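You operate a simulated robot arm through the tools that you are given. There is no shell and no other tool.

You are at the controls of a simulated robot arm. One attempt, no reset.

TASK
Dose the tube on the grey stand with 1 blue and 2 yellow strokes, then rack it.
Fine: park both spouts; the tube goes into the free hole. Set down upright: rinse tube.

The check looks at the end state, three seconds after you hand in, the way a careful person would. Anything else that was tipped, shoved, dropped, spilled or broken makes it a failure.

THE ROBOT
A 6-joint arm with a two-finger parallel gripper, fixed in place. Base frame: the origin is at the foot of the arm, x ahead of it, y to its left, z up; the work surface is at about z = 0. Lengths are in m, angles in rad, forces in N, time in s.
With the tool pointing down near the work surface it reaches from about 0.12 to 0.5 m from the base axis. Its first joint turns from -1.257 to 1.257 rad. Payload 0.65 kg.
The TCP is the grasp point between the finger pads, 0.025 m short of the fingertips. In the tool frame z runs along the fingers and y along their closing line. The gripper opens to 0.076 m. The fingers are 0.018 m wide and 0.01 m thick; the gripper's body (0.036 by 0.078 m) begins 0.045 m behind the TCP.
Orientation is told as [roll, pitch, yaw] about the base's x, y, z axes, in that order, counted from this pose: with the fingers straight down and closing along the base's y, the tool's x points along the base's -x, its y along +y and its z along -z.

THE INTERFACE
- The arm moves only by the tool jog_arm. Its argument "increments" is a list of rows, each a list of 7 numbers: the shift along the tool's x, y, z in mm, then the turn, a rotation vector about the tool's x, y, z in rad, then the opening, from 0 (shut) to 1 (fully open). In form: [[dx, dy, dz, rx, ry, rz, hand], ...]. A call has 1 to 20 rows; each row is the pose to reach, as a shift and turn from the pose commanded when the call began, along the tool's axes at that moment. Rows are played at 5 a second. More than 0.05 m and 0.15 rad between two rows, or a gripper value outside its range, and nothing of the call is played. A pose out of reach is approached as far as the arm can. The call stops where the force on the tool passes 80 N (or 10 N more than at its start, if that is more) or the arm is blocked; 0.2 s more then pass. The fingers move at their own pace (about 0.108 m/s each) and stop on an object; they squeeze with about 25 N. The grip force told is the motor's: it shows also when the fingers shut on nothing. Time passes only in rows, and 0.2 s behind the last, so rows that repeat a pose let the fingers close. The reply holds the time, the measured pose of the TCP, the force on the tool along the base axes, the opening and the grip force, in the units named above and with some noise, with the torque about the TCP (base axes, N m) and any sound that the robot's microphone picked up.
- Cameras (640 x 400 px; columns grow to the right, rows downward): "scene" is fixed at [0.0714, 0.2808, 0.4169]; the picture's right is [-0.63, -0.78, 0.00], its down [-0.34, 0.27, -0.90] and it looks along [0.70, -0.56, -0.43] (base axes); focal length 214 px, centre (320, 200). "wrist" rides on the gripper at [0.058, 0.011, -0.081] in the tool frame; the picture's right is [-0.18, 0.98, 0.00], its down [-0.75, -0.14, -0.64] and it looks along [-0.63, -0.12, 0.77] (tool axes); focal length 243 px, centre (320, 200). There is no depth. A picture from a camera that has moved, and an enlarged one, comes with that camera's place and axes in the base frame and with its lens.
- grab_frame(camera): a new picture of that camera. No time passes.
- inspect(camera, box): a new picture of the part [left, top, right, bottom] of that camera's present view, enlarged. No time passes.
- job_done(): hands the job in; it is judged then, once.

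Places have to be worked out from the pictures, the camera data and where the tool is seen. Open the gripper and draw the arm clear of the work before you hand the job in, unless the task says otherwise.

The tools are called by a JSON object that holds its "method" and its "body". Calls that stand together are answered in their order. jog_arm: Moves the arm, as the interface text tells. Its arguments: {"type":"object","properties":{"increments":{"type":"array"}},"required":["increments"]} The other tools are called the same way: grab_frame (camera) takes a picture; inspect (camera, box) takes an enlarged picture of a part of a camera's view; job_done () hands the job in.

At the start:

```text
time_s: 0.0
eef_pos: [0.282, -0.0361, 0.3831]
tool_rot: [-0.002, 0.0, 0.0]
force: [-0.4, -0.4, 1.1]
torque: [0.0, -0.01, -0.01]
gripper_width: 0.0758
grasp_force: 0.0
```

scene: 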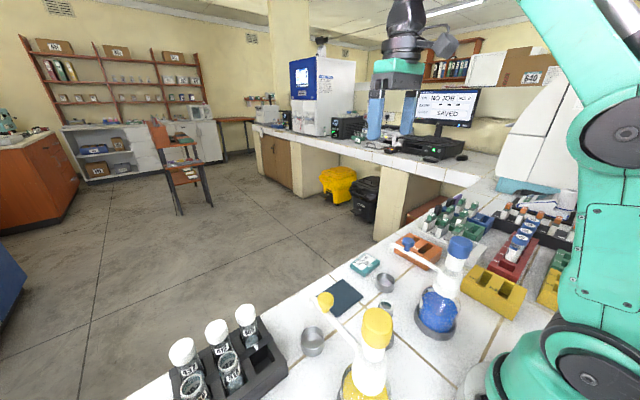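
wrist: 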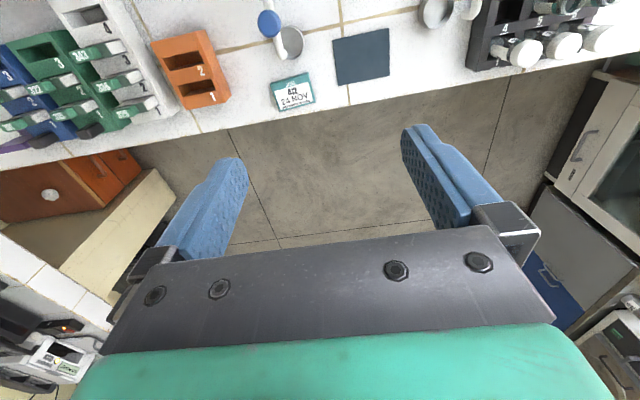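

I'll begin by looking closely at the scene; the first pictures show two pump bottles (yellow, blue), a dark rack, cups and a dark pad.

{"method": "inspect", "body": {"camera": "scene", "box": [300, 220, 500, 400]}}

{"method": "inspect", "body": {"camera": "scene", "box": [140, 280, 340, 400]}}

{"method": "inspect", "body": {"camera": "scene", "box": [380, 170, 600, 320]}}

{"method": "inspect", "body": {"camera": "wrist", "box": [0, 0, 320, 160]}}

{"method": "inspect", "body": {"camera": "wrist", "box": [220, 0, 640, 140]}}

```text
2.22 times, centred on (400, 310) of scene
camera zoom: at [0.0714, 0.2808, 0.4169], right [-0.63, -0.78, 0.0], down [-0.34, 0.27, -0.9], along [0.7, -0.56, -0.43], focal length 477 px, centre (142, -44)
```

zoom: 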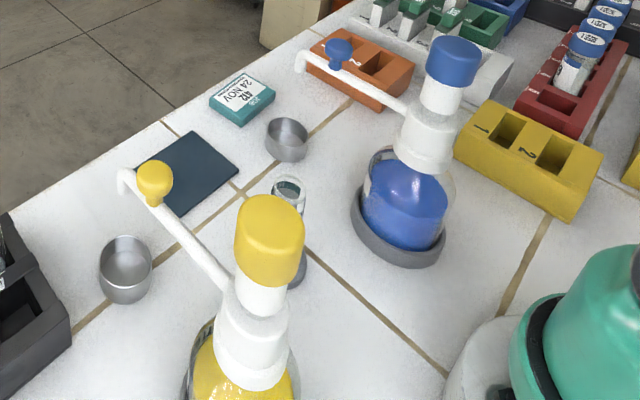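

```text
3.20 times, centred on (240, 340) of scene
camera zoom: at [0.0714, 0.2808, 0.4169], right [-0.63, -0.78, 0.0], down [-0.34, 0.27, -0.9], along [0.7, -0.56, -0.43], focal length 686 px, centre (576, -248)
```

zoom: 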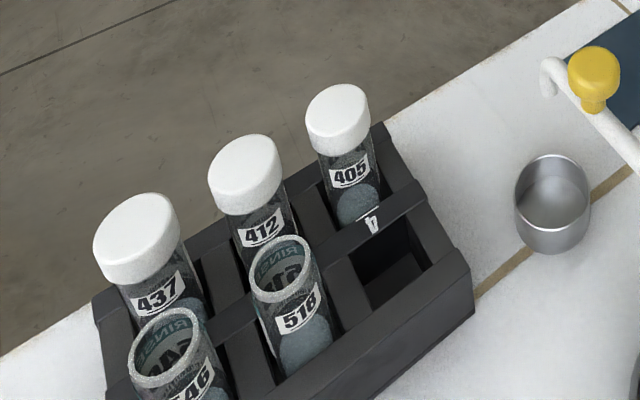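

```text
2.67 times, centred on (490, 245) of scene
camera zoom: at [0.0714, 0.2808, 0.4169], right [-0.63, -0.78, 0.0], down [-0.34, 0.27, -0.9], along [0.7, -0.56, -0.43], focal length 572 px, centre (-133, 80)
```

zoom: 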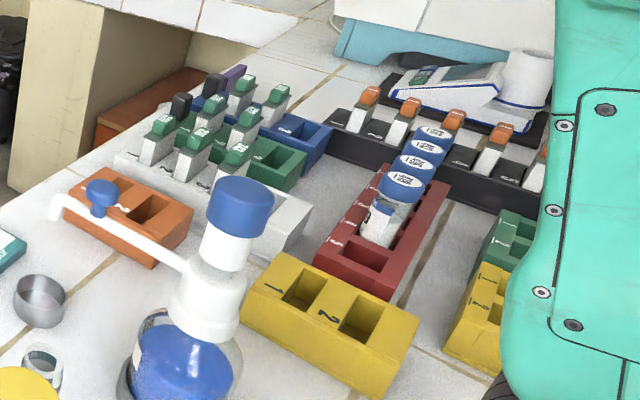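

```text
2.00 times, centred on (160, 80) of wrist
camera zoom: at [0.2227, -0.0251, 0.4628], right [0.18, 0.98, 0.0], down [0.75, -0.14, 0.64], along [0.63, -0.12, -0.77], focal length 485 px, centre (640, 440)
```

zoom: 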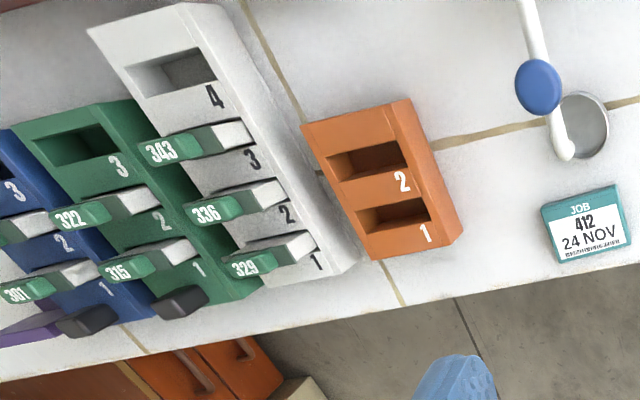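

```text
1.52 times, centred on (430, 70) of wrist
camera zoom: at [0.2227, -0.0251, 0.4628], right [0.18, 0.98, 0.0], down [0.75, -0.14, 0.64], along [0.63, -0.12, -0.77], focal length 370 px, centre (152, 398)
```

zoom: 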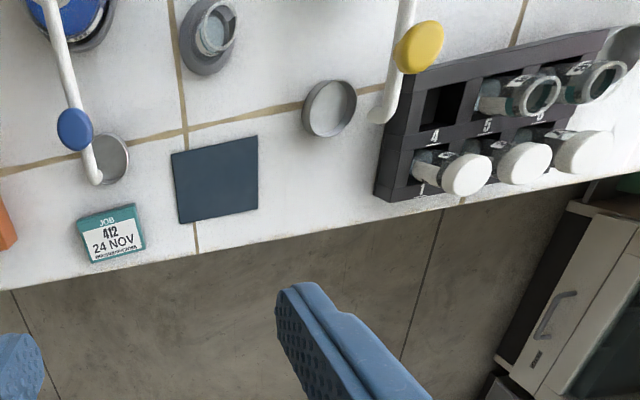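

The tube sits between the pumps, roughly at (0.20, 0.02), and the free rack hole is near (0.28, 0.23). I'll move back and up for a better look with the wrist camera.

{"method": "jog_arm", "body": {"increments": [[20, 0, 0, 0, 0, 0, 1], [45, 0, -10, 0, 0, 0, 1], [70, 0, -20, 0, 0, 0, 1], [90, 0, -30, 0, 0, 0, 1]]}}

{"method": "grab_frame", "body": {"camera": "wrist"}}

{"method": "grab_frame", "body": {"camera": "scene"}}

```text
time_s: 1.0
eef_pos: [0.1932, -0.0349, 0.4122]
tool_rot: [0.001, 0.001, -0.001]
force: [0.6, 0.2, 0.2]
torque: [-0.02, 0.03, 0.02]
gripper_width: 0.0759
grasp_force: 0.0
```

```text
taken
camera wrist: at [0.1341, -0.0256, 0.4921], right [0.19, 0.98, 0.0], down [0.75, -0.14, 0.64], along [0.63, -0.12, -0.77], focal length 243 px, centre (320, 200)
```

wrist: 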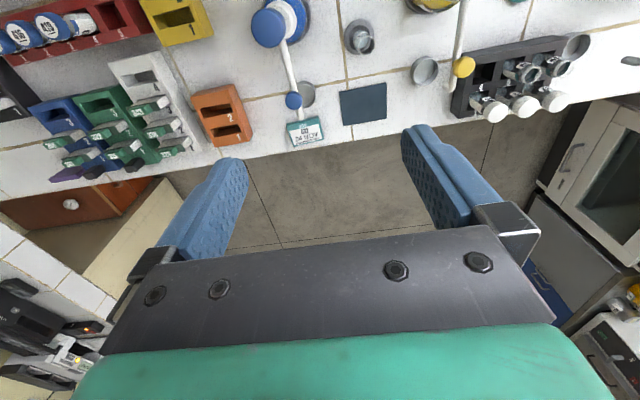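

```text
taken
```

scene: 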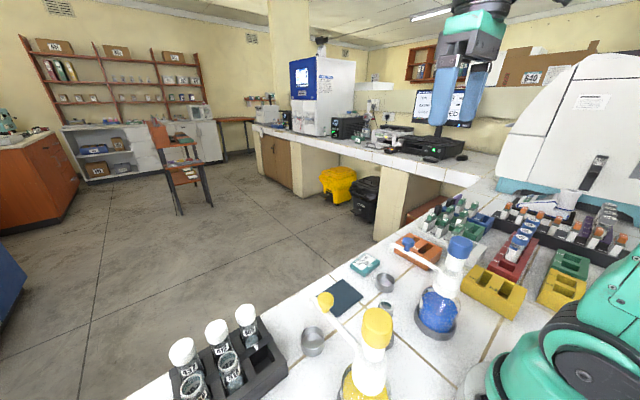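

I'll inspect the tube/pumps area and the rack.

{"method": "inspect", "body": {"camera": "wrist", "box": [230, 0, 480, 80]}}

{"method": "inspect", "body": {"camera": "wrist", "box": [420, 0, 620, 125]}}

{"method": "inspect", "body": {"camera": "scene", "box": [470, 180, 640, 310]}}

{"method": "inspect", "body": {"camera": "scene", "box": [340, 260, 420, 360]}}

{"method": "inspect", "body": {"camera": "scene", "box": [160, 300, 300, 400]}}

{"method": "inspect", "body": {"camera": "wrist", "box": [400, 0, 640, 10]}}

{"method": "inspect", "body": {"camera": "wrist", "box": [0, 0, 240, 10]}}

```text
2.56 times, centred on (355, 40) of wrist
camera zoom: at [0.1341, -0.0256, 0.4921], right [0.19, 0.98, 0.0], down [0.75, -0.14, 0.64], along [0.63, -0.12, -0.77], focal length 621 px, centre (230, 610)
```

zoom: 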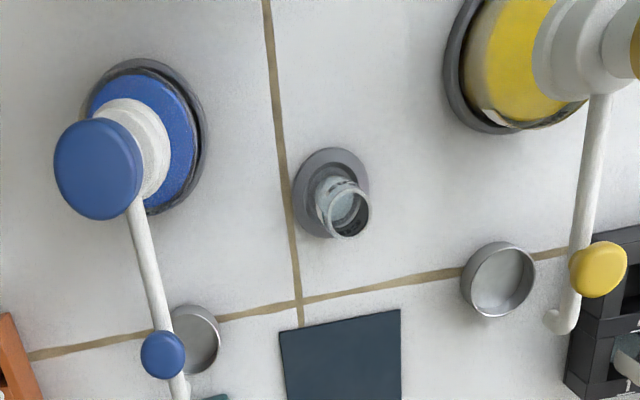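

```text
3.20 times, centred on (520, 62) of wrist
camera zoom: at [0.1341, -0.0256, 0.4921], right [0.19, 0.98, 0.0], down [0.75, -0.14, 0.64], along [0.63, -0.12, -0.77], focal length 776 px, centre (-320, 640)
```

zoom: 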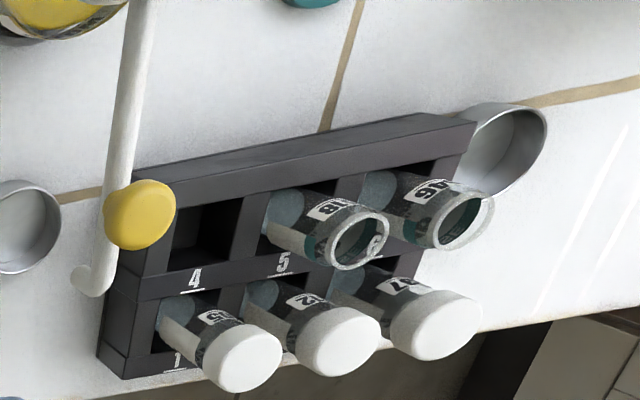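

```text
3.08 times, centred on (555, 245) of scene
camera zoom: at [0.0714, 0.2808, 0.4169], right [-0.63, -0.78, 0.0], down [-0.34, 0.27, -0.9], along [0.7, -0.56, -0.43], focal length 660 px, centre (-403, 62)
```

zoom: 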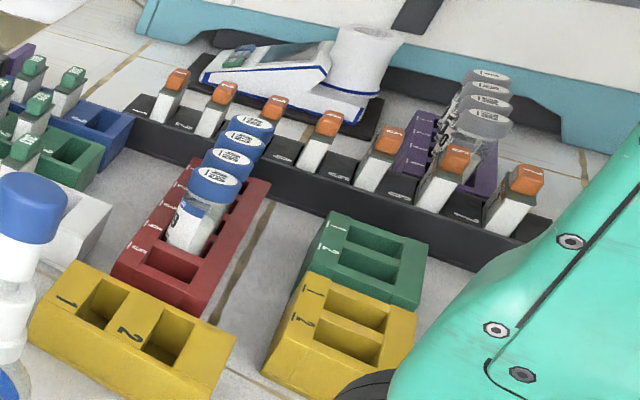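

```text
4.00 times, centred on (380, 310) of scene
camera zoom: at [0.0714, 0.2808, 0.4169], right [-0.63, -0.78, 0.0], down [-0.34, 0.27, -0.9], along [0.7, -0.56, -0.43], focal length 858 px, centre (80, -240)
```

zoom: 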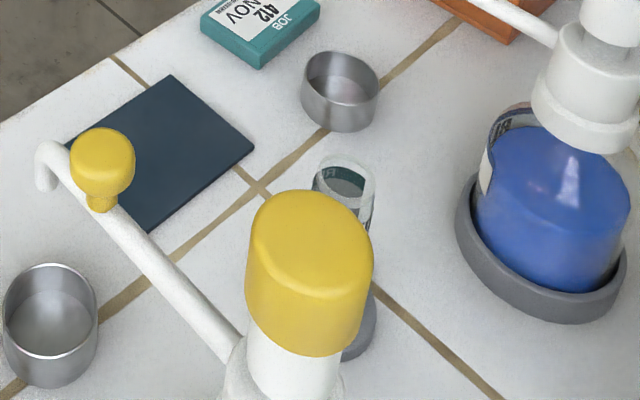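

```text
4.00 times, centred on (230, 350) of scene
camera zoom: at [0.0714, 0.2808, 0.4169], right [-0.63, -0.78, 0.0], down [-0.34, 0.27, -0.9], along [0.7, -0.56, -0.43], focal length 858 px, centre (680, -400)
```

zoom: 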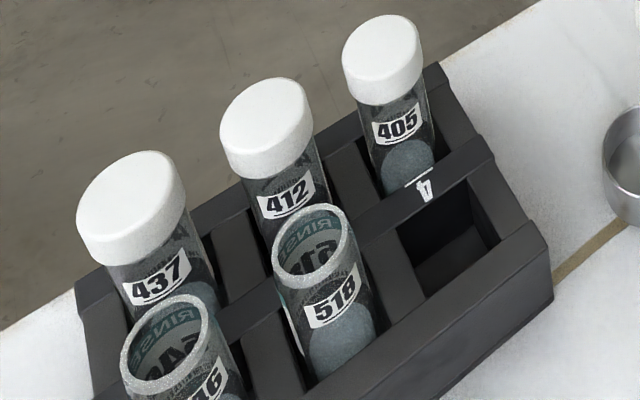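

```text
2.67 times, centred on (520, 5) of wrist
camera zoom: at [0.1341, -0.0256, 0.4921], right [0.19, 0.98, 0.0], down [0.75, -0.14, 0.64], along [0.63, -0.12, -0.77], focal length 647 px, centre (-213, 720)
```

zoom: 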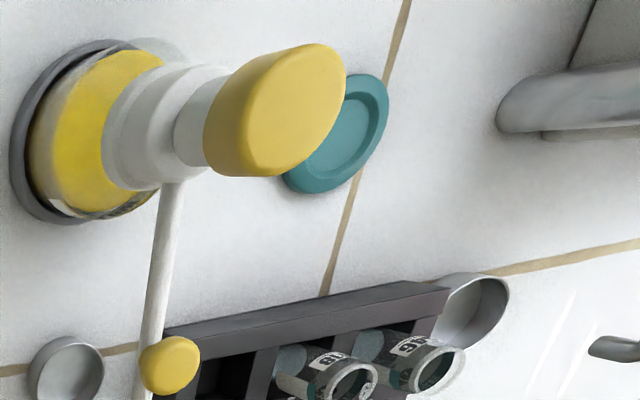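

```text
2.67 times, centred on (120, 5) of wrist
camera zoom: at [0.1341, -0.0256, 0.4921], right [0.19, 0.98, 0.0], down [0.75, -0.14, 0.64], along [0.63, -0.12, -0.77], focal length 647 px, centre (853, 720)
```

zoom: 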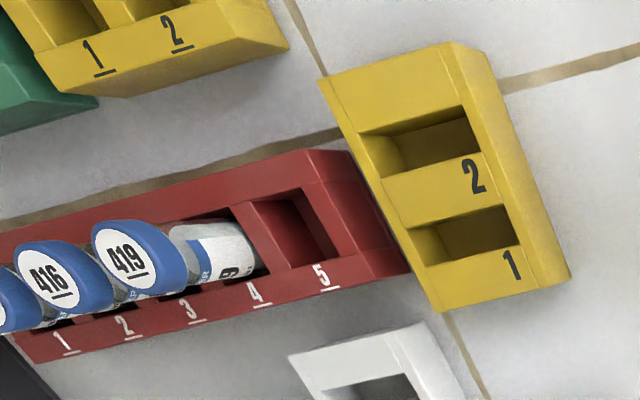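

Tubes 518/546 show teal lettering ("RINSE") and the tube on the stand has teal too; a teal disc lies behind. I'll zoom further on these before deciding.

{"method": "inspect", "body": {"camera": "scene", "box": [215, 345, 255, 370]}}

{"method": "inspect", "body": {"camera": "scene", "box": [175, 368, 215, 395]}}

{"method": "inspect", "body": {"camera": "scene", "box": [365, 290, 405, 320]}}

{"method": "inspect", "body": {"camera": "wrist", "box": [335, 15, 390, 50]}}

{"method": "inspect", "body": {"camera": "wrist", "box": [500, 40, 580, 90]}}

{"method": "inspect", "body": {"camera": "scene", "box": [240, 400, 440, 400]}}

{"method": "inspect", "body": {"camera": "wrist", "box": [270, 110, 340, 150]}}

```text
16.00 times, centred on (235, 358) of scene
camera zoom: at [0.0714, 0.2808, 0.4169], right [-0.63, -0.78, 0.0], down [-0.34, 0.27, -0.9], along [0.7, -0.56, -0.43], focal length 3432 px, centre (1680, -2320)
```

zoom: 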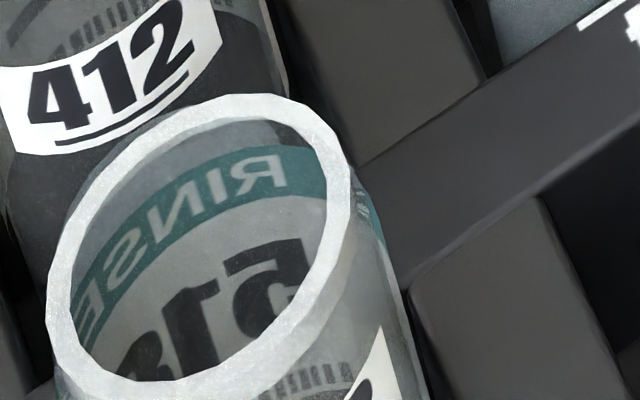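

```text
14.81 times, centred on (195, 382) of scene
camera zoom: at [0.0714, 0.2808, 0.4169], right [-0.63, -0.78, 0.0], down [-0.34, 0.27, -0.9], along [0.7, -0.56, -0.43], focal length 3177 px, centre (2172, -2489)
```

zoom: 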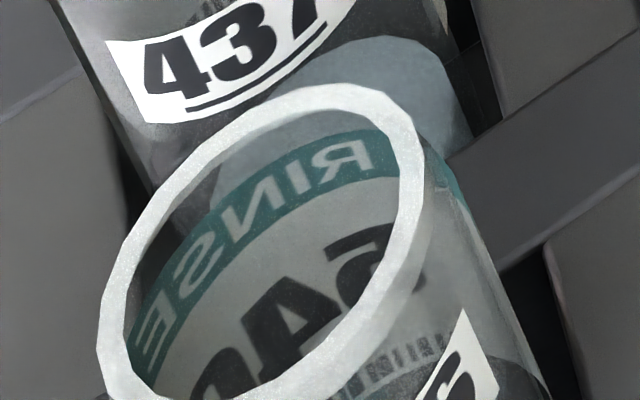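

```text
13.33 times, centred on (385, 305) of scene
camera zoom: at [0.0714, 0.2808, 0.4169], right [-0.63, -0.78, 0.0], down [-0.34, 0.27, -0.9], along [0.7, -0.56, -0.43], focal length 2860 px, centre (-547, -1200)
```

zoom: 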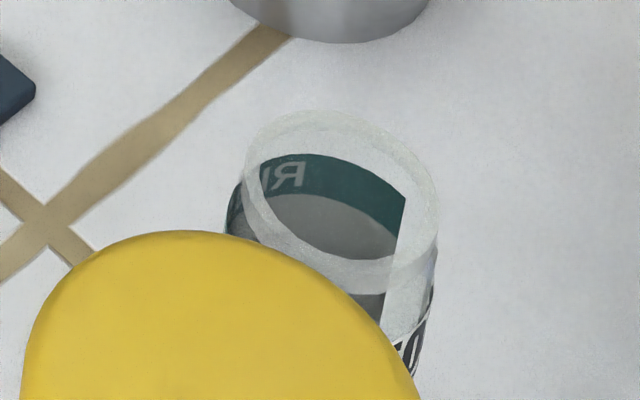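

```text
11.43 times, centred on (362, 32) of wrist
camera zoom: at [0.1341, -0.0256, 0.4921], right [0.19, 0.98, 0.0], down [0.75, -0.14, 0.64], along [0.63, -0.12, -0.77], focal length 2773 px, centre (-166, 2114)
```

zoom: 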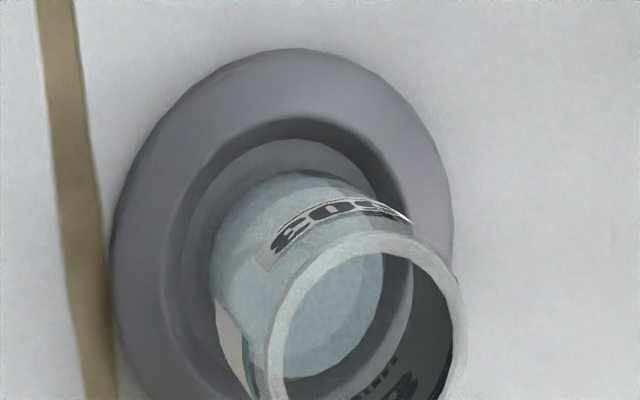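

```text
8.00 times, centred on (540, 65) of wrist
camera zoom: at [0.1341, -0.0256, 0.4921], right [0.19, 0.98, 0.0], down [0.75, -0.14, 0.64], along [0.63, -0.12, -0.77], focal length 1941 px, centre (-1440, 1280)
```

zoom: 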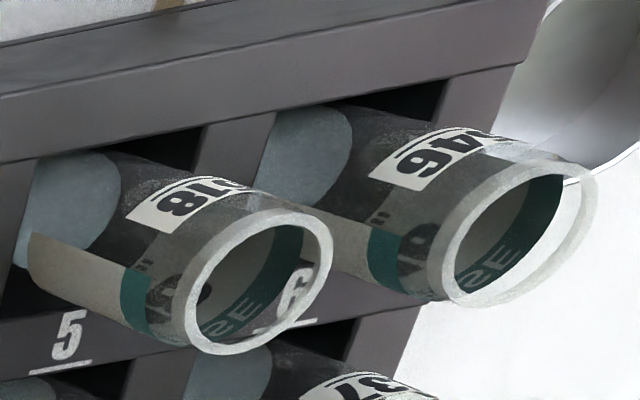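

```text
refused: the box must be [left, top, right, bottom]
```

```text
9.14 times, centred on (305, 130) of wrist
camera zoom: at [0.1341, -0.0256, 0.4921], right [0.19, 0.98, 0.0], down [0.75, -0.14, 0.64], along [0.63, -0.12, -0.77], focal length 2218 px, centre (457, 840)
```

zoom: 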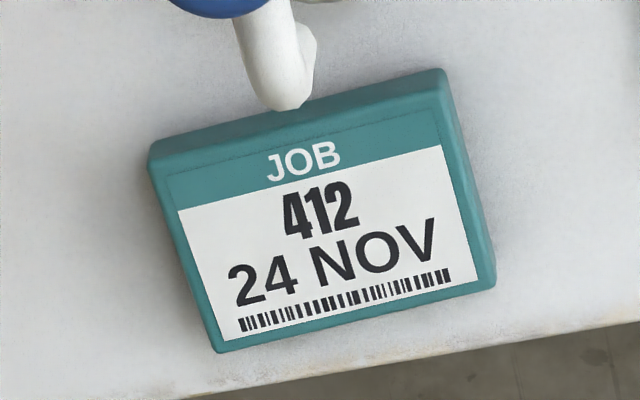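

All open tubes carry RINSE labels, so the stand tube is the rinse tube itself, to go upright into hole 4; both spouts are currently over their cups (parked). I tilt the wrist to get a near-vertical view of the pumps and stand for precise positions.

{"method": "jog_arm", "body": {"increments": [[0, 15, 0, 0, 0.14, 0, 1], [0, 30, 0, 0, 0.28, 0, 1], [0, 45, 0, 0, 0.42, 0, 1], [0, 60, 0, 0, 0.5, 0, 1], [0, 60, 0, 0, 0.5, 0, 1]]}}

{"method": "grab_frame", "body": {"camera": "wrist"}}

```text
time_s: 1.9
eef_pos: [0.1954, 0.0125, 0.4099]
tool_rot: [-0.001, 0.401, -0.007]
force: [5.7, 10.5, -3.3]
torque: [-1.24, 0.51, -0.51]
gripper_width: 0.0761
grasp_force: 0.1
out of reach, approached as far as the arm can: row 4
stopped in row 4: the force on the tool passed its limit at 87 N (the readings are from after the stop); the commanded pose is now the measured one
```

```text
taken
camera wrist: at [0.1718, 0.0219, 0.5067], right [0.18, 0.98, -0.07], down [0.94, -0.15, 0.3], along [0.28, -0.12, -0.95], focal length 243 px, centre (320, 200)
```

wrist: 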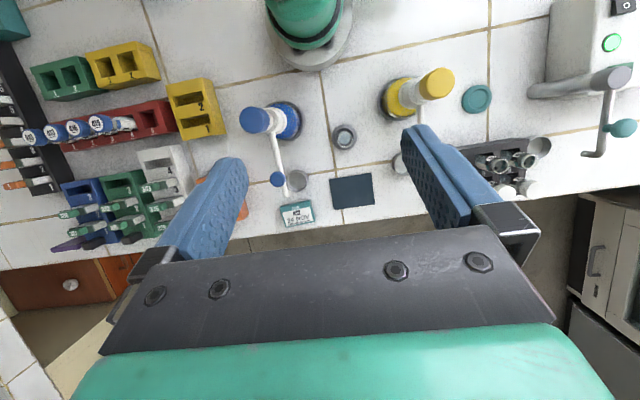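

The view is near-vertical now; the arm hit its own limit (folded), so I'll photograph then back off.

{"method": "inspect", "body": {"camera": "wrist", "box": [230, 60, 390, 160]}}

{"method": "inspect", "body": {"camera": "wrist", "box": [360, 50, 560, 175]}}

{"method": "inspect", "body": {"camera": "wrist", "box": [500, 0, 640, 90]}}

```text
4.00 times, centred on (310, 110) of wrist
camera zoom: at [0.1718, 0.0219, 0.5067], right [0.18, 0.98, -0.07], down [0.94, -0.15, 0.3], along [0.28, -0.12, -0.95], focal length 970 px, centre (360, 560)
```

zoom: 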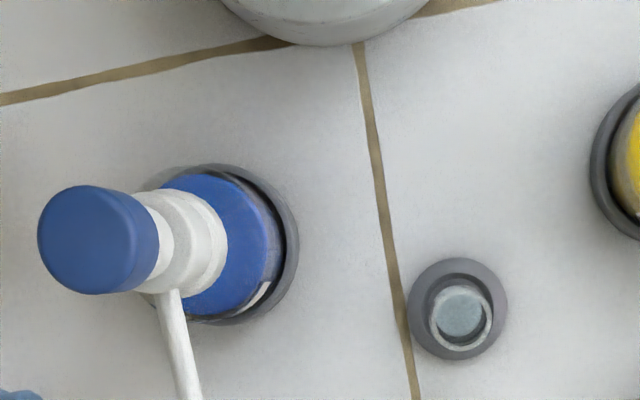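

```text
3.20 times, centred on (460, 112) of wrist
camera zoom: at [0.1718, 0.0219, 0.5067], right [0.18, 0.98, -0.07], down [0.94, -0.15, 0.3], along [0.28, -0.12, -0.95], focal length 776 px, centre (-128, 480)
```

zoom: 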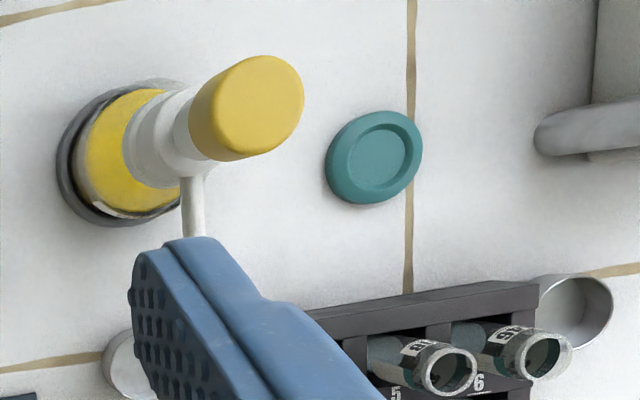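

```text
4.44 times, centred on (570, 45) of wrist
camera zoom: at [0.1718, 0.0219, 0.5067], right [0.18, 0.98, -0.07], down [0.94, -0.15, 0.3], along [0.28, -0.12, -0.95], focal length 1078 px, centre (-791, 889)
```

zoom: 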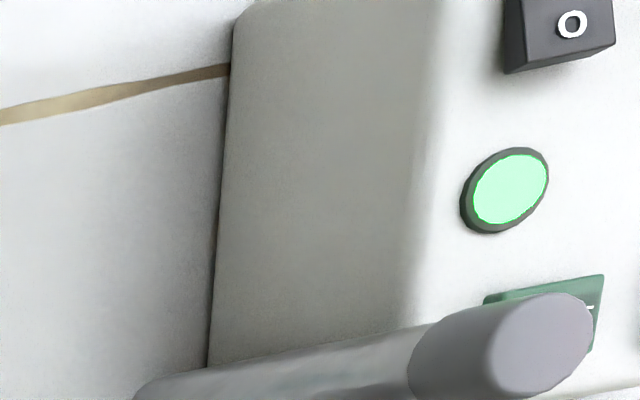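

The stand tube is at about (0.199, 0.030), blue pivot (0.147, -0.081), yellow pivot (0.147, 0.142). I return the wrist to straight down while drifting forward.

{"method": "jog_arm", "body": {"increments": [[-10, 0, -4, 0, -0.13, 0, 1], [-20, 0, -8, 0, -0.26, 0, 1], [-28, 0, -12, 0, -0.401, 0, 1], [-28, 0, -12, 0, -0.401, 0, 1]]}}

```text
time_s: 2.9
eef_pos: [0.2256, 0.012, 0.4093]
tool_rot: [-0.003, -0.001, -0.006]
force: [0.4, -0.4, 1.2]
torque: [0.0, 0.0, 0.0]
gripper_width: 0.0761
grasp_force: 0.0
```

Next: hover above the blue spout knob (~(0.233, -0.080, 0.153)) at TCP z 0.24 to verify its place.

{"method": "jog_arm", "body": {"increments": [[-2, -30, 30, 0, 0, 0, 1], [-4, -60, 65, 0, 0, 0, 1], [-7, -92, 95, 0, 0, 0, 1], [-7, -92, 135, 0, 0, 0, 0.8], [-7, -92, 169, 0, 0, 0, 0.6], [-7, -92, 169, 0, 0, 0, 0.55]]}}

{"method": "grab_frame", "body": {"camera": "wrist"}}

{"method": "inspect", "body": {"camera": "scene", "box": [350, 180, 500, 280]}}

```text
time_s: 4.3
eef_pos: [0.2322, -0.0799, 0.2411]
tool_rot: [-0.002, 0.001, -0.005]
force: [0.6, -1.1, -0.4]
torque: [0.02, 0.02, 0.0]
gripper_width: 0.0415
grasp_force: 0.0
```

```text
taken
camera wrist: at [0.1729, -0.0699, 0.3212], right [0.19, 0.98, 0.0], down [0.75, -0.14, 0.64], along [0.63, -0.12, -0.77], focal length 243 px, centre (320, 200)
```

wrist: 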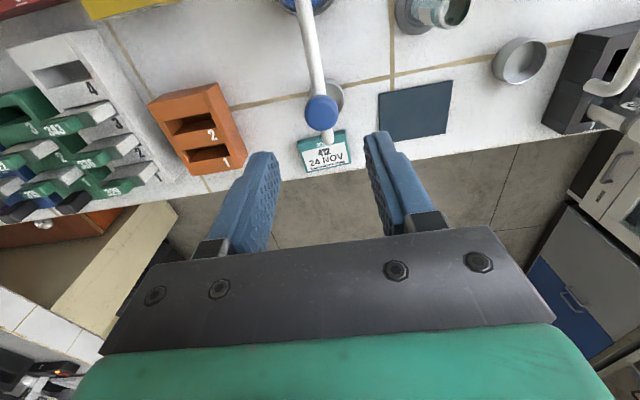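

```text
4.00 times, centred on (425, 230) of scene
camera zoom: at [0.0713, 0.2808, 0.4169], right [-0.63, -0.78, 0.0], down [-0.34, 0.27, -0.9], along [0.7, -0.56, -0.43], focal length 858 px, centre (-100, 80)
```

zoom: 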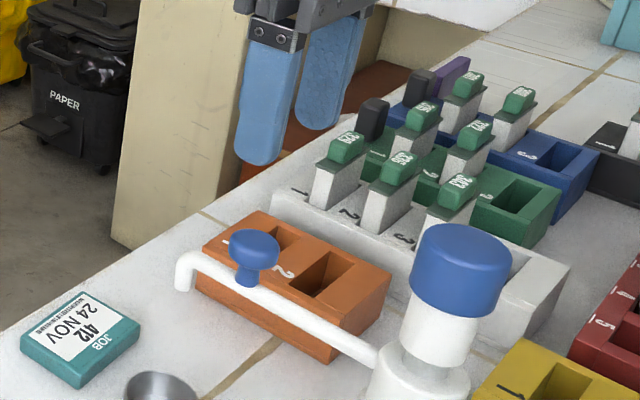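

The knob is directly below the tool at (0.231, -0.080). I lower to TCP z≈0.166 with the fingers straddling it, then close gently.

{"method": "jog_arm", "body": {"increments": [[0, 0, 35, 0, 0, 0, 0.55], [0, 0, 60, 0, 0, 0, 0.55], [0, 0, 75, 0, 0, 0, 0.55], [0, 0, 75, 0, 0, 0, 0.45], [0, 0, 75, 0, 0, 0, 0.35], [0, 0, 75, 0, 0, 0, 0.25], [0, 0, 75, 0, 0, 0, 0.25]]}}

{"method": "inspect", "body": {"camera": "scene", "box": [350, 180, 500, 280]}}

{"method": "grab_frame", "body": {"camera": "wrist"}}

```text
time_s: 5.9
eef_pos: [0.2311, -0.0804, 0.1654]
tool_rot: [-0.002, 0.001, -0.005]
force: [1.5, 1.8, -11.4]
torque: [0.03, 0.1, -0.02]
gripper_width: 0.0231
grasp_force: 39.3
```

```text
4.00 times, centred on (425, 230) of scene
camera zoom: at [0.0714, 0.2808, 0.4169], right [-0.63, -0.78, 0.0], down [-0.34, 0.27, -0.9], along [0.7, -0.56, -0.43], focal length 858 px, centre (-100, 80)
```

zoom: 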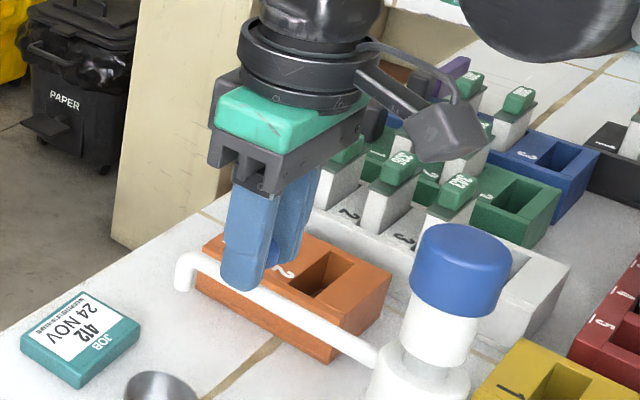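

```text
taken
camera wrist: at [0.1723, -0.0699, 0.2458], right [0.19, 0.98, 0.0], down [0.75, -0.14, 0.64], along [0.63, -0.12, -0.77], focal length 243 px, centre (320, 200)
```

wrist: 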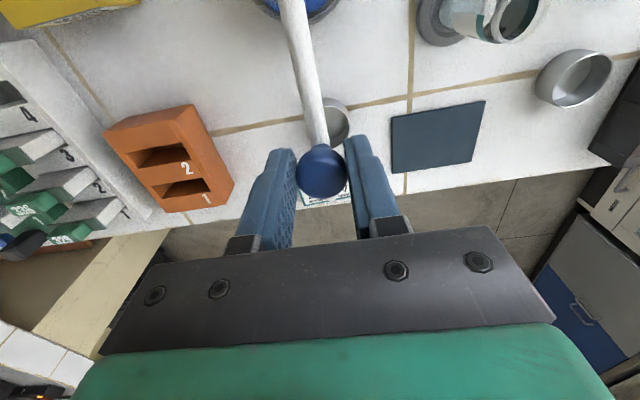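

The fingers hold the 23 mm knob, with ~11 N vertical preload; I relax to a loose cage (25 mm) so the swing isn't forced, and check the force.

{"method": "jog_arm", "body": {"increments": [[0, 0, 0, 0, 0, 0, 0.34], [0, 0, 0, 0, 0, 0, 0.34]]}}

```text
time_s: 6.5
eef_pos: [0.2315, -0.08, 0.1653]
tool_rot: [-0.004, 0.002, -0.005]
force: [-0.2, -0.1, -0.9]
torque: [-0.02, -0.03, -0.01]
gripper_width: 0.026
grasp_force: 0.3
```

Free now. I swing the knob along its arc about (0.147, -0.081), first half.

{"method": "jog_arm", "body": {"increments": [[0.1, 4.8, 0, 0, 0, -0.0567, 0.34], [0.5, 9.6, 0, 0, 0, -0.1133, 0.34], [1.2, 14.3, 0, 0, 0, -0.17, 0.34], [2.2, 19.0, 0, 0, 0, -0.2266, 0.34], [3.4, 23.7, 0, 0, 0, -0.2833, 0.34], [4.8, 28.2, 0, 0, 0, -0.3399, 0.34], [6.6, 32.6, 0, 0, 0, -0.3966, 0.34], [8.5, 37.0, 0, 0, 0, -0.4532, 0.34], [10.8, 41.2, 0, 0, 0, -0.51, 0.34], [13.2, 45.4, 0, 0, 0, -0.5665, 0.34]]}}

{"method": "inspect", "body": {"camera": "scene", "box": [340, 180, 500, 320]}}

{"method": "grab_frame", "body": {"camera": "wrist"}}

```text
time_s: 8.7
eef_pos: [0.2177, -0.0365, 0.166]
tool_rot: [0.001, 0.002, 0.564]
force: [-0.4, 0.0, -0.9]
torque: [0.0, -0.01, 0.0]
gripper_width: 0.0258
grasp_force: 0.3
```

```text
2.86 times, centred on (420, 250) of scene
camera zoom: at [0.0714, 0.2808, 0.4169], right [-0.63, -0.78, 0.0], down [-0.34, 0.27, -0.9], along [0.7, -0.56, -0.43], focal length 613 px, centre (34, 57)
```

zoom: 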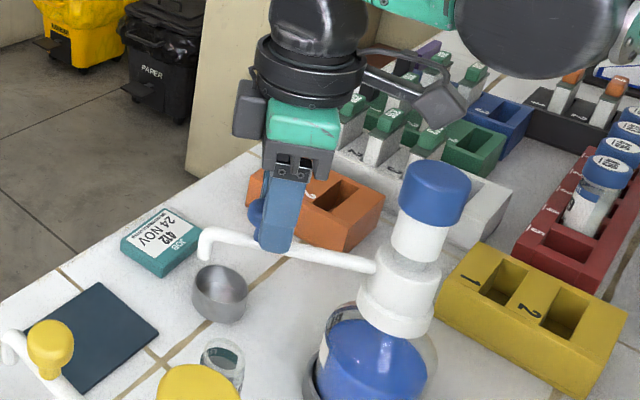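

```text
taken
camera wrist: at [0.1618, -0.0586, 0.247], right [-0.37, 0.93, 0.0], down [0.71, 0.28, 0.64], along [0.6, 0.24, -0.77], focal length 243 px, centre (320, 200)
```

wrist: 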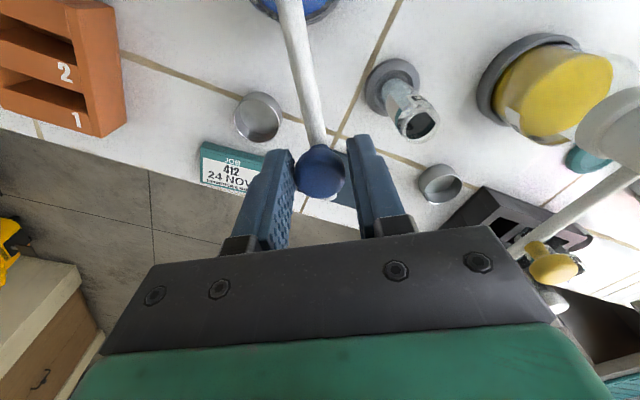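

The spout follows well. Same arc again (tool frame co-rotates), ending with the spout at ~65° over the tube.

{"method": "jog_arm", "body": {"increments": [[0.1, 4.8, 0, 0, 0, -0.0567, 0.34], [0.5, 9.6, 0, 0, 0, -0.1133, 0.34], [1.2, 14.3, 0, 0, 0, -0.17, 0.34], [2.2, 19.0, 0, 0, 0, -0.2266, 0.34], [3.4, 23.7, 0, 0, 0, -0.2833, 0.34], [4.8, 28.2, 0, 0, 0, -0.3399, 0.34], [6.6, 32.6, 0, 0, 0, -0.3966, 0.34], [8.5, 37.0, 0, 0, 0, -0.4532, 0.34], [10.8, 41.2, 0, 0, 0, -0.51, 0.34], [12.7, 44.5, 0, 0, 0, -0.5545, 0.34], [12.7, 44.5, 0, 0, 0, -0.5545, 0.34]]}}

{"method": "inspect", "body": {"camera": "scene", "box": [340, 220, 460, 320]}}

{"method": "grab_frame", "body": {"camera": "wrist"}}

```text
time_s: 11.1
eef_pos: [0.1845, -0.0034, 0.1654]
tool_rot: [0.002, 0.001, 1.117]
force: [0.1, -0.3, 0.1]
torque: [-0.02, -0.01, 0.0]
gripper_width: 0.0259
grasp_force: 0.0
```

```text
4.00 times, centred on (400, 270) of scene
camera zoom: at [0.0713, 0.2808, 0.4169], right [-0.63, -0.78, 0.0], down [-0.34, 0.27, -0.9], along [0.7, -0.56, -0.43], focal length 858 px, centre (0, -80)
```

zoom: 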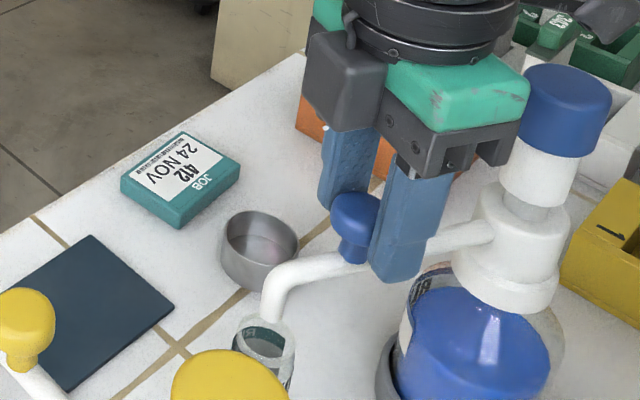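

```text
taken
camera wrist: at [0.1475, -0.0526, 0.2455], right [-0.8, 0.6, 0.0], down [0.46, 0.62, 0.64], along [0.38, 0.52, -0.77], focal length 243 px, centre (320, 200)
```

wrist: 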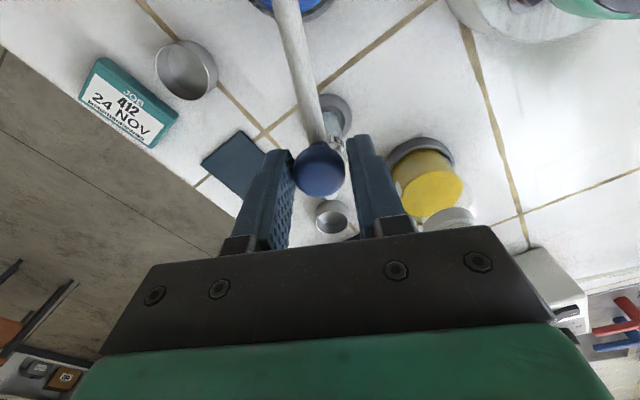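

The spout tip sits nearly over the tube (~2 mm short due to the cage play). I nudge 1.5 mm further, open, and lift clear.

{"method": "jog_arm", "body": {"increments": [[0, 1.5, 0, 0, 0, 0, 0.34], [0, 1.5, 0, 0, 0, 0, 0.5], [0, 1.5, 0, 0, 0, 0, 0.6], [0, 1.5, -30, 0, 0, 0, 0.6], [0, 1.5, -60, 0, 0, 0, 0.6], [0, 1.5, -90, 0, 0, 0, 0.4]]}}

{"method": "inspect", "body": {"camera": "scene", "box": [340, 220, 480, 320]}}

{"method": "grab_frame", "body": {"camera": "wrist"}}

{"method": "inspect", "body": {"camera": "wrist", "box": [260, 0, 420, 90]}}

```text
time_s: 12.5
eef_pos: [0.1824, -0.0026, 0.2559]
tool_rot: [0.001, 0.002, 1.116]
force: [0.0, 0.2, 0.0]
torque: [-0.05, 0.01, 0.0]
gripper_width: 0.0304
grasp_force: 0.0
```

```text
4.00 times, centred on (410, 270) of scene
camera zoom: at [0.0713, 0.2808, 0.4169], right [-0.63, -0.78, 0.0], down [-0.34, 0.27, -0.9], along [0.7, -0.56, -0.43], focal length 858 px, centre (-40, -80)
```

zoom: 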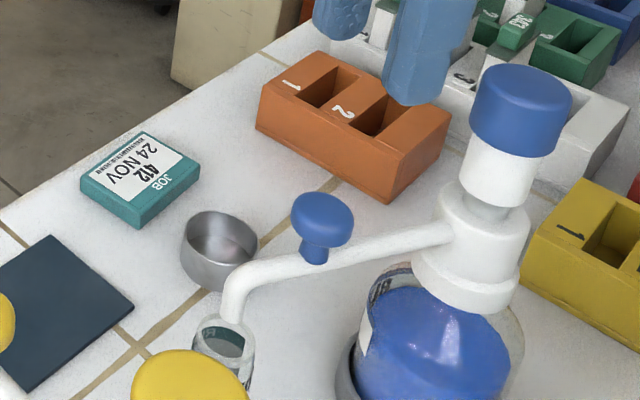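

```text
taken
camera wrist: at [0.1457, -0.0506, 0.3365], right [-0.8, 0.6, 0.0], down [0.46, 0.61, 0.64], along [0.38, 0.51, -0.77], focal length 243 px, centre (320, 200)
```

wrist: 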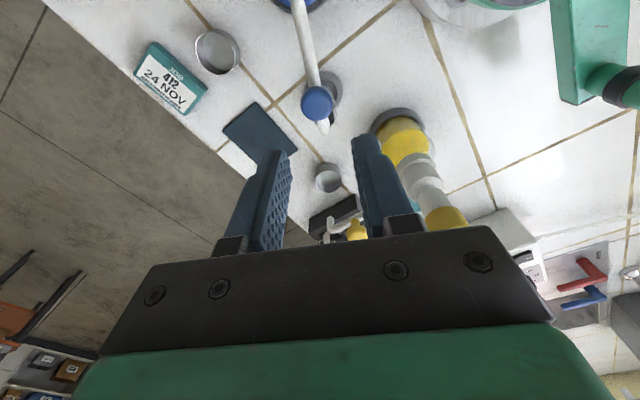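

```text
4.00 times, centred on (340, 45) of wrist
camera zoom: at [0.1457, -0.0506, 0.3365], right [-0.8, 0.6, 0.0], down [0.46, 0.61, 0.64], along [0.38, 0.51, -0.77], focal length 970 px, centre (240, 820)
```

zoom: 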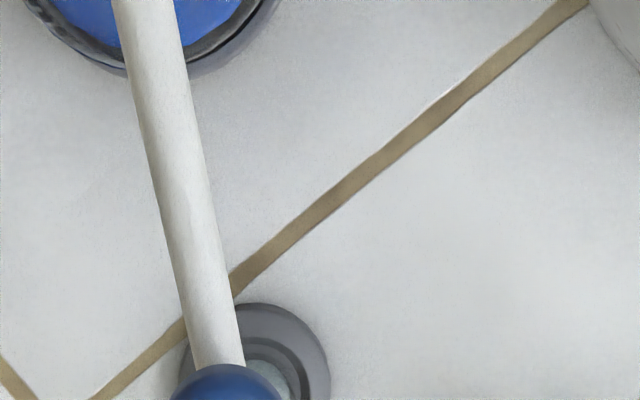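

The tip is over the tube within 2–3 mm ((0.198, 0.028) versus (0.199, 0.030)). I close the fingers and move above the blue cap.

{"method": "jog_arm", "body": {"increments": [[0, 0, 0, 0, 0, 0, 0.2], [30, -1, 0, 0, 0, 0, 0], [60, -2, 0, 0, 0, 0, 0], [86, -2.6, 0, 0, 0, 0, 0], [86, -2.6, 0, 0, 0, 0, 0]]}}

{"method": "grab_frame", "body": {"camera": "scene"}}

{"method": "inspect", "body": {"camera": "scene", "box": [400, 200, 500, 280]}}

{"method": "grab_frame", "body": {"camera": "wrist"}}

```text
time_s: 13.7
eef_pos: [0.1477, -0.0811, 0.2549]
tool_rot: [0.002, 0.002, 1.116]
force: [-0.2, -0.7, 0.3]
torque: [-0.02, -0.01, -0.01]
gripper_width: 0.0
grasp_force: 24.1
```

```text
taken
```

scene: 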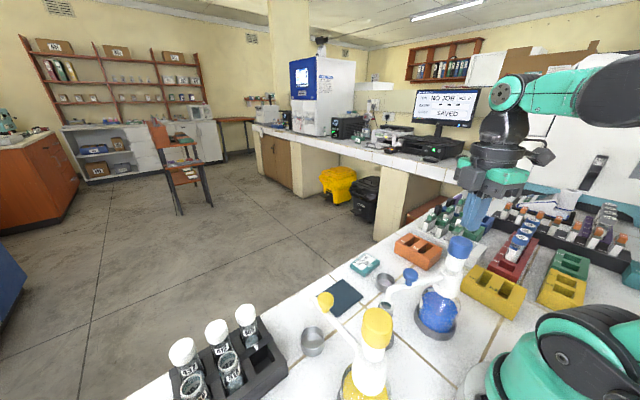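

```text
5.00 times, centred on (450, 240) of scene
camera zoom: at [0.0714, 0.2808, 0.4169], right [-0.63, -0.78, 0.0], down [-0.34, 0.27, -0.9], along [0.7, -0.56, -0.43], focal length 1072 px, centre (-330, 0)
```

zoom: 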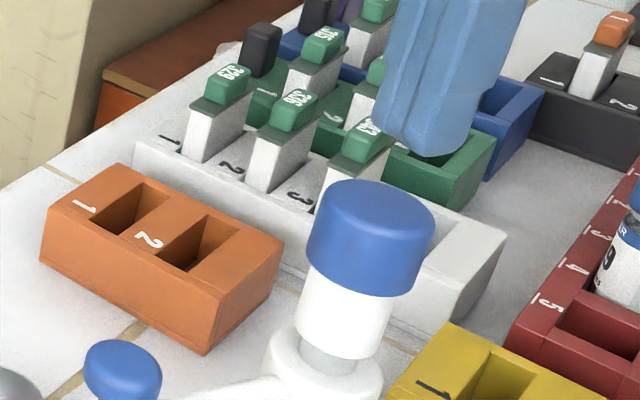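

```text
taken
camera wrist: at [0.1113, -0.1292, 0.3356], right [-0.8, 0.6, 0.0], down [0.46, 0.62, 0.64], along [0.38, 0.52, -0.77], focal length 243 px, centre (320, 200)
```

wrist: 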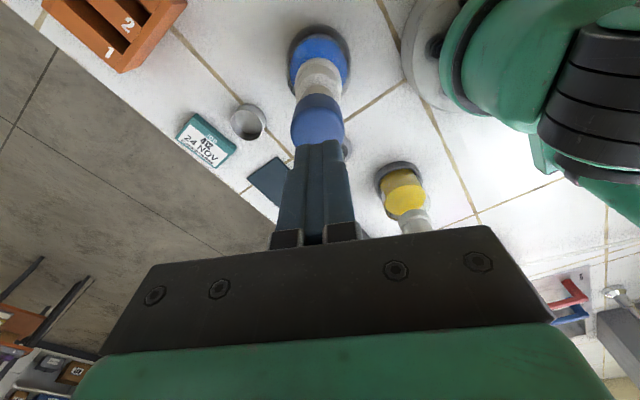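

The fingertips hover 25–30 mm above the blue cap; I zoom in to check the centring, since the scene view hints at a small offset.

{"method": "inspect", "body": {"camera": "wrist", "box": [260, 20, 380, 170]}}

{"method": "inspect", "body": {"camera": "scene", "box": [430, 180, 500, 280]}}

```text
2.67 times, centred on (320, 95) of wrist
camera zoom: at [0.1113, -0.1292, 0.3356], right [-0.8, 0.6, 0.0], down [0.46, 0.62, 0.64], along [0.38, 0.52, -0.77], focal length 647 px, centre (320, 480)
```

zoom: 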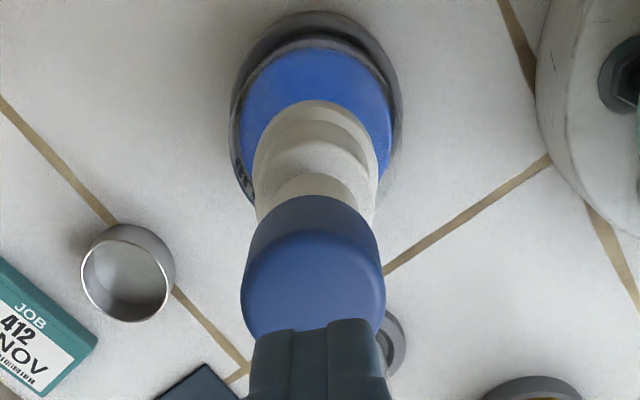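

```text
4.00 times, centred on (465, 230) of scene
camera zoom: at [0.0714, 0.2808, 0.4169], right [-0.63, -0.78, 0.0], down [-0.34, 0.27, -0.9], along [0.7, -0.56, -0.43], focal length 858 px, centre (-260, 80)
```

zoom: 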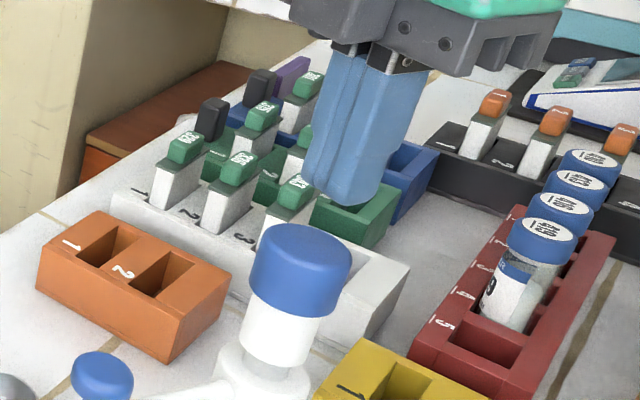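

Triangulating both views puts the blue cap top at ~(0.149, -0.080, 0.197), so the tool is centred. I descend slowly toward contact and watch the force.

{"method": "jog_arm", "body": {"increments": [[0, 0, 12, 0, 0, 0, 0], [0, 0, 22, 0, 0, 0, 0], [0, 0, 27, 0, 0, 0, 0], [0, 0, 30, 0, 0, 0, 0], [0, 0, 32, 0, 0, 0, 0], [0, 0, 34, 0, 0, 0, 0]]}}

{"method": "inspect", "body": {"camera": "scene", "box": [370, 210, 500, 320]}}

```text
time_s: 15.1
eef_pos: [0.1471, -0.081, 0.2219]
tool_rot: [0.001, 0.002, 1.117]
force: [-0.8, -1.8, 5.1]
torque: [-0.02, 0.01, 0.0]
gripper_width: 0.0
grasp_force: 23.5
```

```text
3.64 times, centred on (435, 265) of scene
camera zoom: at [0.0713, 0.2808, 0.4169], right [-0.63, -0.78, 0.0], down [-0.34, 0.27, -0.9], along [0.7, -0.56, -0.43], focal length 780 px, centre (-98, -36)
```

zoom: 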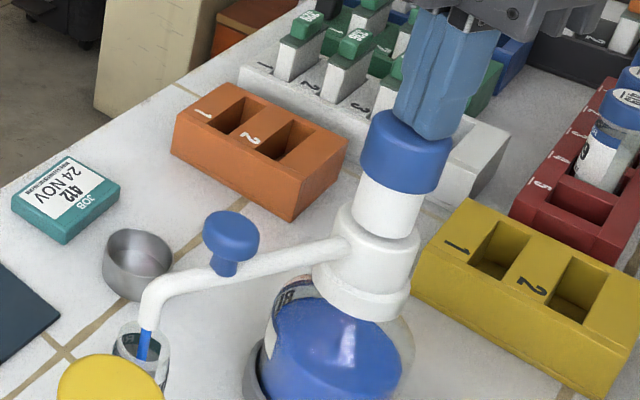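

Blue is flowing into the tube already at 5 N. I complete the stroke a couple of mm at a time.

{"method": "jog_arm", "body": {"increments": [[0, 0, 2, 0, 0, 0, 0], [0, 0, 2, 0, 0, 0, 0]]}}

{"method": "inspect", "body": {"camera": "scene", "box": [370, 210, 500, 320]}}

```text
time_s: 15.7
eef_pos: [0.1485, -0.083, 0.2195]
tool_rot: [0.002, 0.002, 1.118]
force: [-2.0, 1.7, 4.8]
torque: [0.03, 0.03, 0.01]
gripper_width: 0.0
grasp_force: 23.7
```

```text
3.64 times, centred on (435, 265) of scene
camera zoom: at [0.0713, 0.2808, 0.4169], right [-0.63, -0.78, 0.0], down [-0.34, 0.27, -0.9], along [0.7, -0.56, -0.43], focal length 780 px, centre (-98, -36)
```

zoom: 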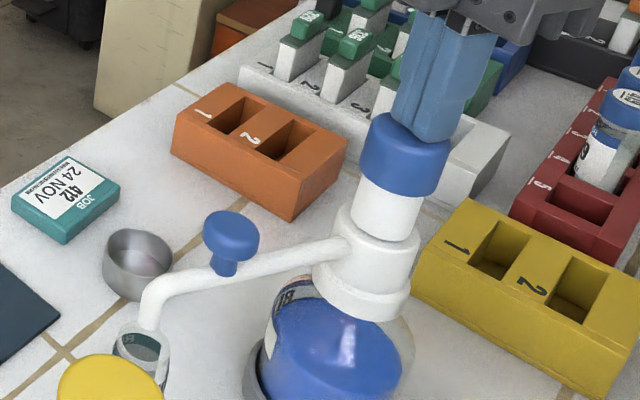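

The stream stopped and force is still ~5 N, so I press further to find the bottom stop.

{"method": "jog_arm", "body": {"increments": [[0, 0, 1.5, 0, 0, 0, 0], [0, 0, 3, 0, 0, 0, 0]]}}

{"method": "inspect", "body": {"camera": "scene", "box": [370, 210, 500, 320]}}

```text
time_s: 16.3
eef_pos: [0.1476, -0.0812, 0.2181]
tool_rot: [-0.001, 0.001, 1.117]
force: [0.5, -1.6, 4.9]
torque: [-0.03, -0.03, -0.02]
gripper_width: 0.0001
grasp_force: 24.0
```

```text
3.64 times, centred on (435, 265) of scene
camera zoom: at [0.0713, 0.2808, 0.4169], right [-0.63, -0.78, 0.0], down [-0.34, 0.27, -0.9], along [0.7, -0.56, -0.43], focal length 780 px, centre (-98, -36)
```

zoom: 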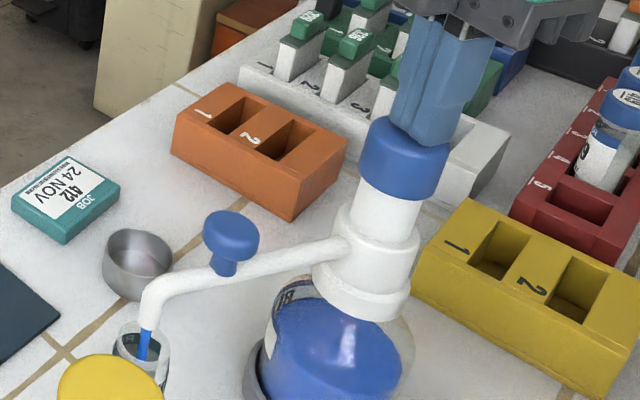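

Flow resumes with motion, so the stroke isn't finished. I keep pressing smoothly to the bottom.

{"method": "jog_arm", "body": {"increments": [[0, 0, 1.5, 0, 0, 0, 0], [0, 0, 3, 0, 0, 0, 0], [0, 0, 4.5, 0, 0, 0, 0]]}}

{"method": "inspect", "body": {"camera": "scene", "box": [370, 210, 500, 320]}}

```text
time_s: 17.1
eef_pos: [0.1477, -0.0829, 0.2123]
tool_rot: [0.001, 0.003, 1.114]
force: [1.8, 4.1, 22.5]
torque: [0.12, -0.05, 0.02]
gripper_width: 0.0
grasp_force: 23.4
heard: click
```

```text
3.64 times, centred on (435, 265) of scene
camera zoom: at [0.0713, 0.2808, 0.4169], right [-0.63, -0.78, 0.0], down [-0.34, 0.27, -0.9], along [0.7, -0.56, -0.43], focal length 780 px, centre (-98, -36)
```

zoom: 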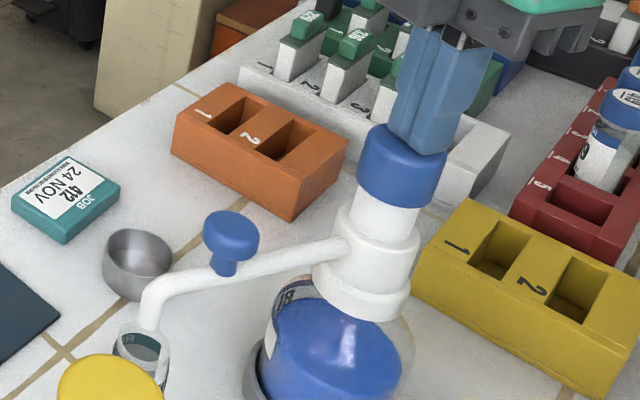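

A click and 22 N: the blue stroke is complete. I lift off and look at the tube.

{"method": "jog_arm", "body": {"increments": [[0, 0, -10, 0, 0, 0, 0], [0, 0, -20, 0, 0, 0, 0], [0, 0, -40, 0, 0, 0, 0], [0, 0, -45, 0, 0, 0, 0]]}}

{"method": "inspect", "body": {"camera": "scene", "box": [370, 210, 500, 320]}}

{"method": "grab_frame", "body": {"camera": "wrist"}}

```text
time_s: 18.1
eef_pos: [0.1478, -0.0807, 0.2582]
tool_rot: [0.001, 0.002, 1.116]
force: [-1.0, 0.2, -0.8]
torque: [-0.01, -0.03, -0.04]
gripper_width: 0.0
grasp_force: 23.8
```

```text
3.64 times, centred on (435, 265) of scene
camera zoom: at [0.0714, 0.2808, 0.4169], right [-0.63, -0.78, 0.0], down [-0.34, 0.27, -0.9], along [0.7, -0.56, -0.43], focal length 780 px, centre (-98, -36)
```

zoom: 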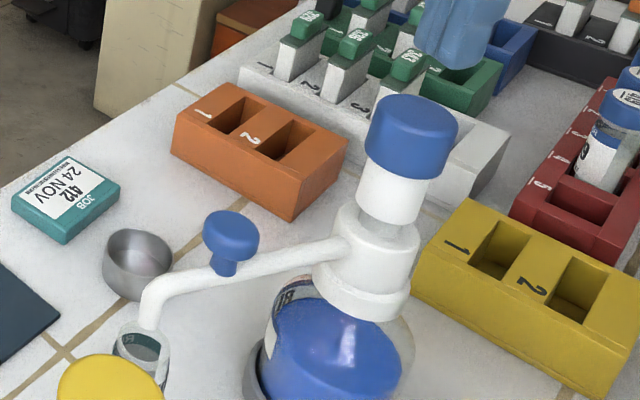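

```text
taken
camera wrist: at [0.1118, -0.1304, 0.3388], right [-0.8, 0.6, 0.0], down [0.46, 0.62, 0.64], along [0.38, 0.51, -0.77], focal length 243 px, centre (320, 200)
```

wrist: 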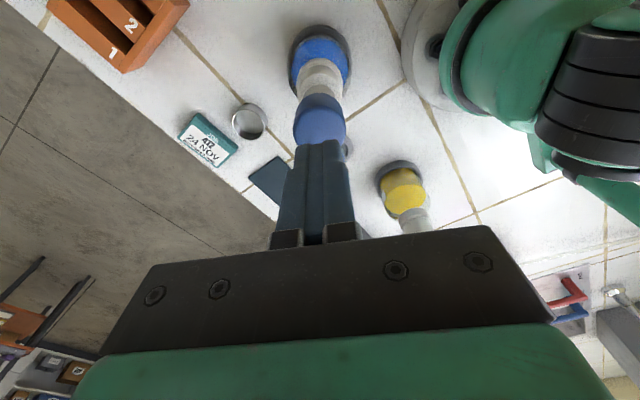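

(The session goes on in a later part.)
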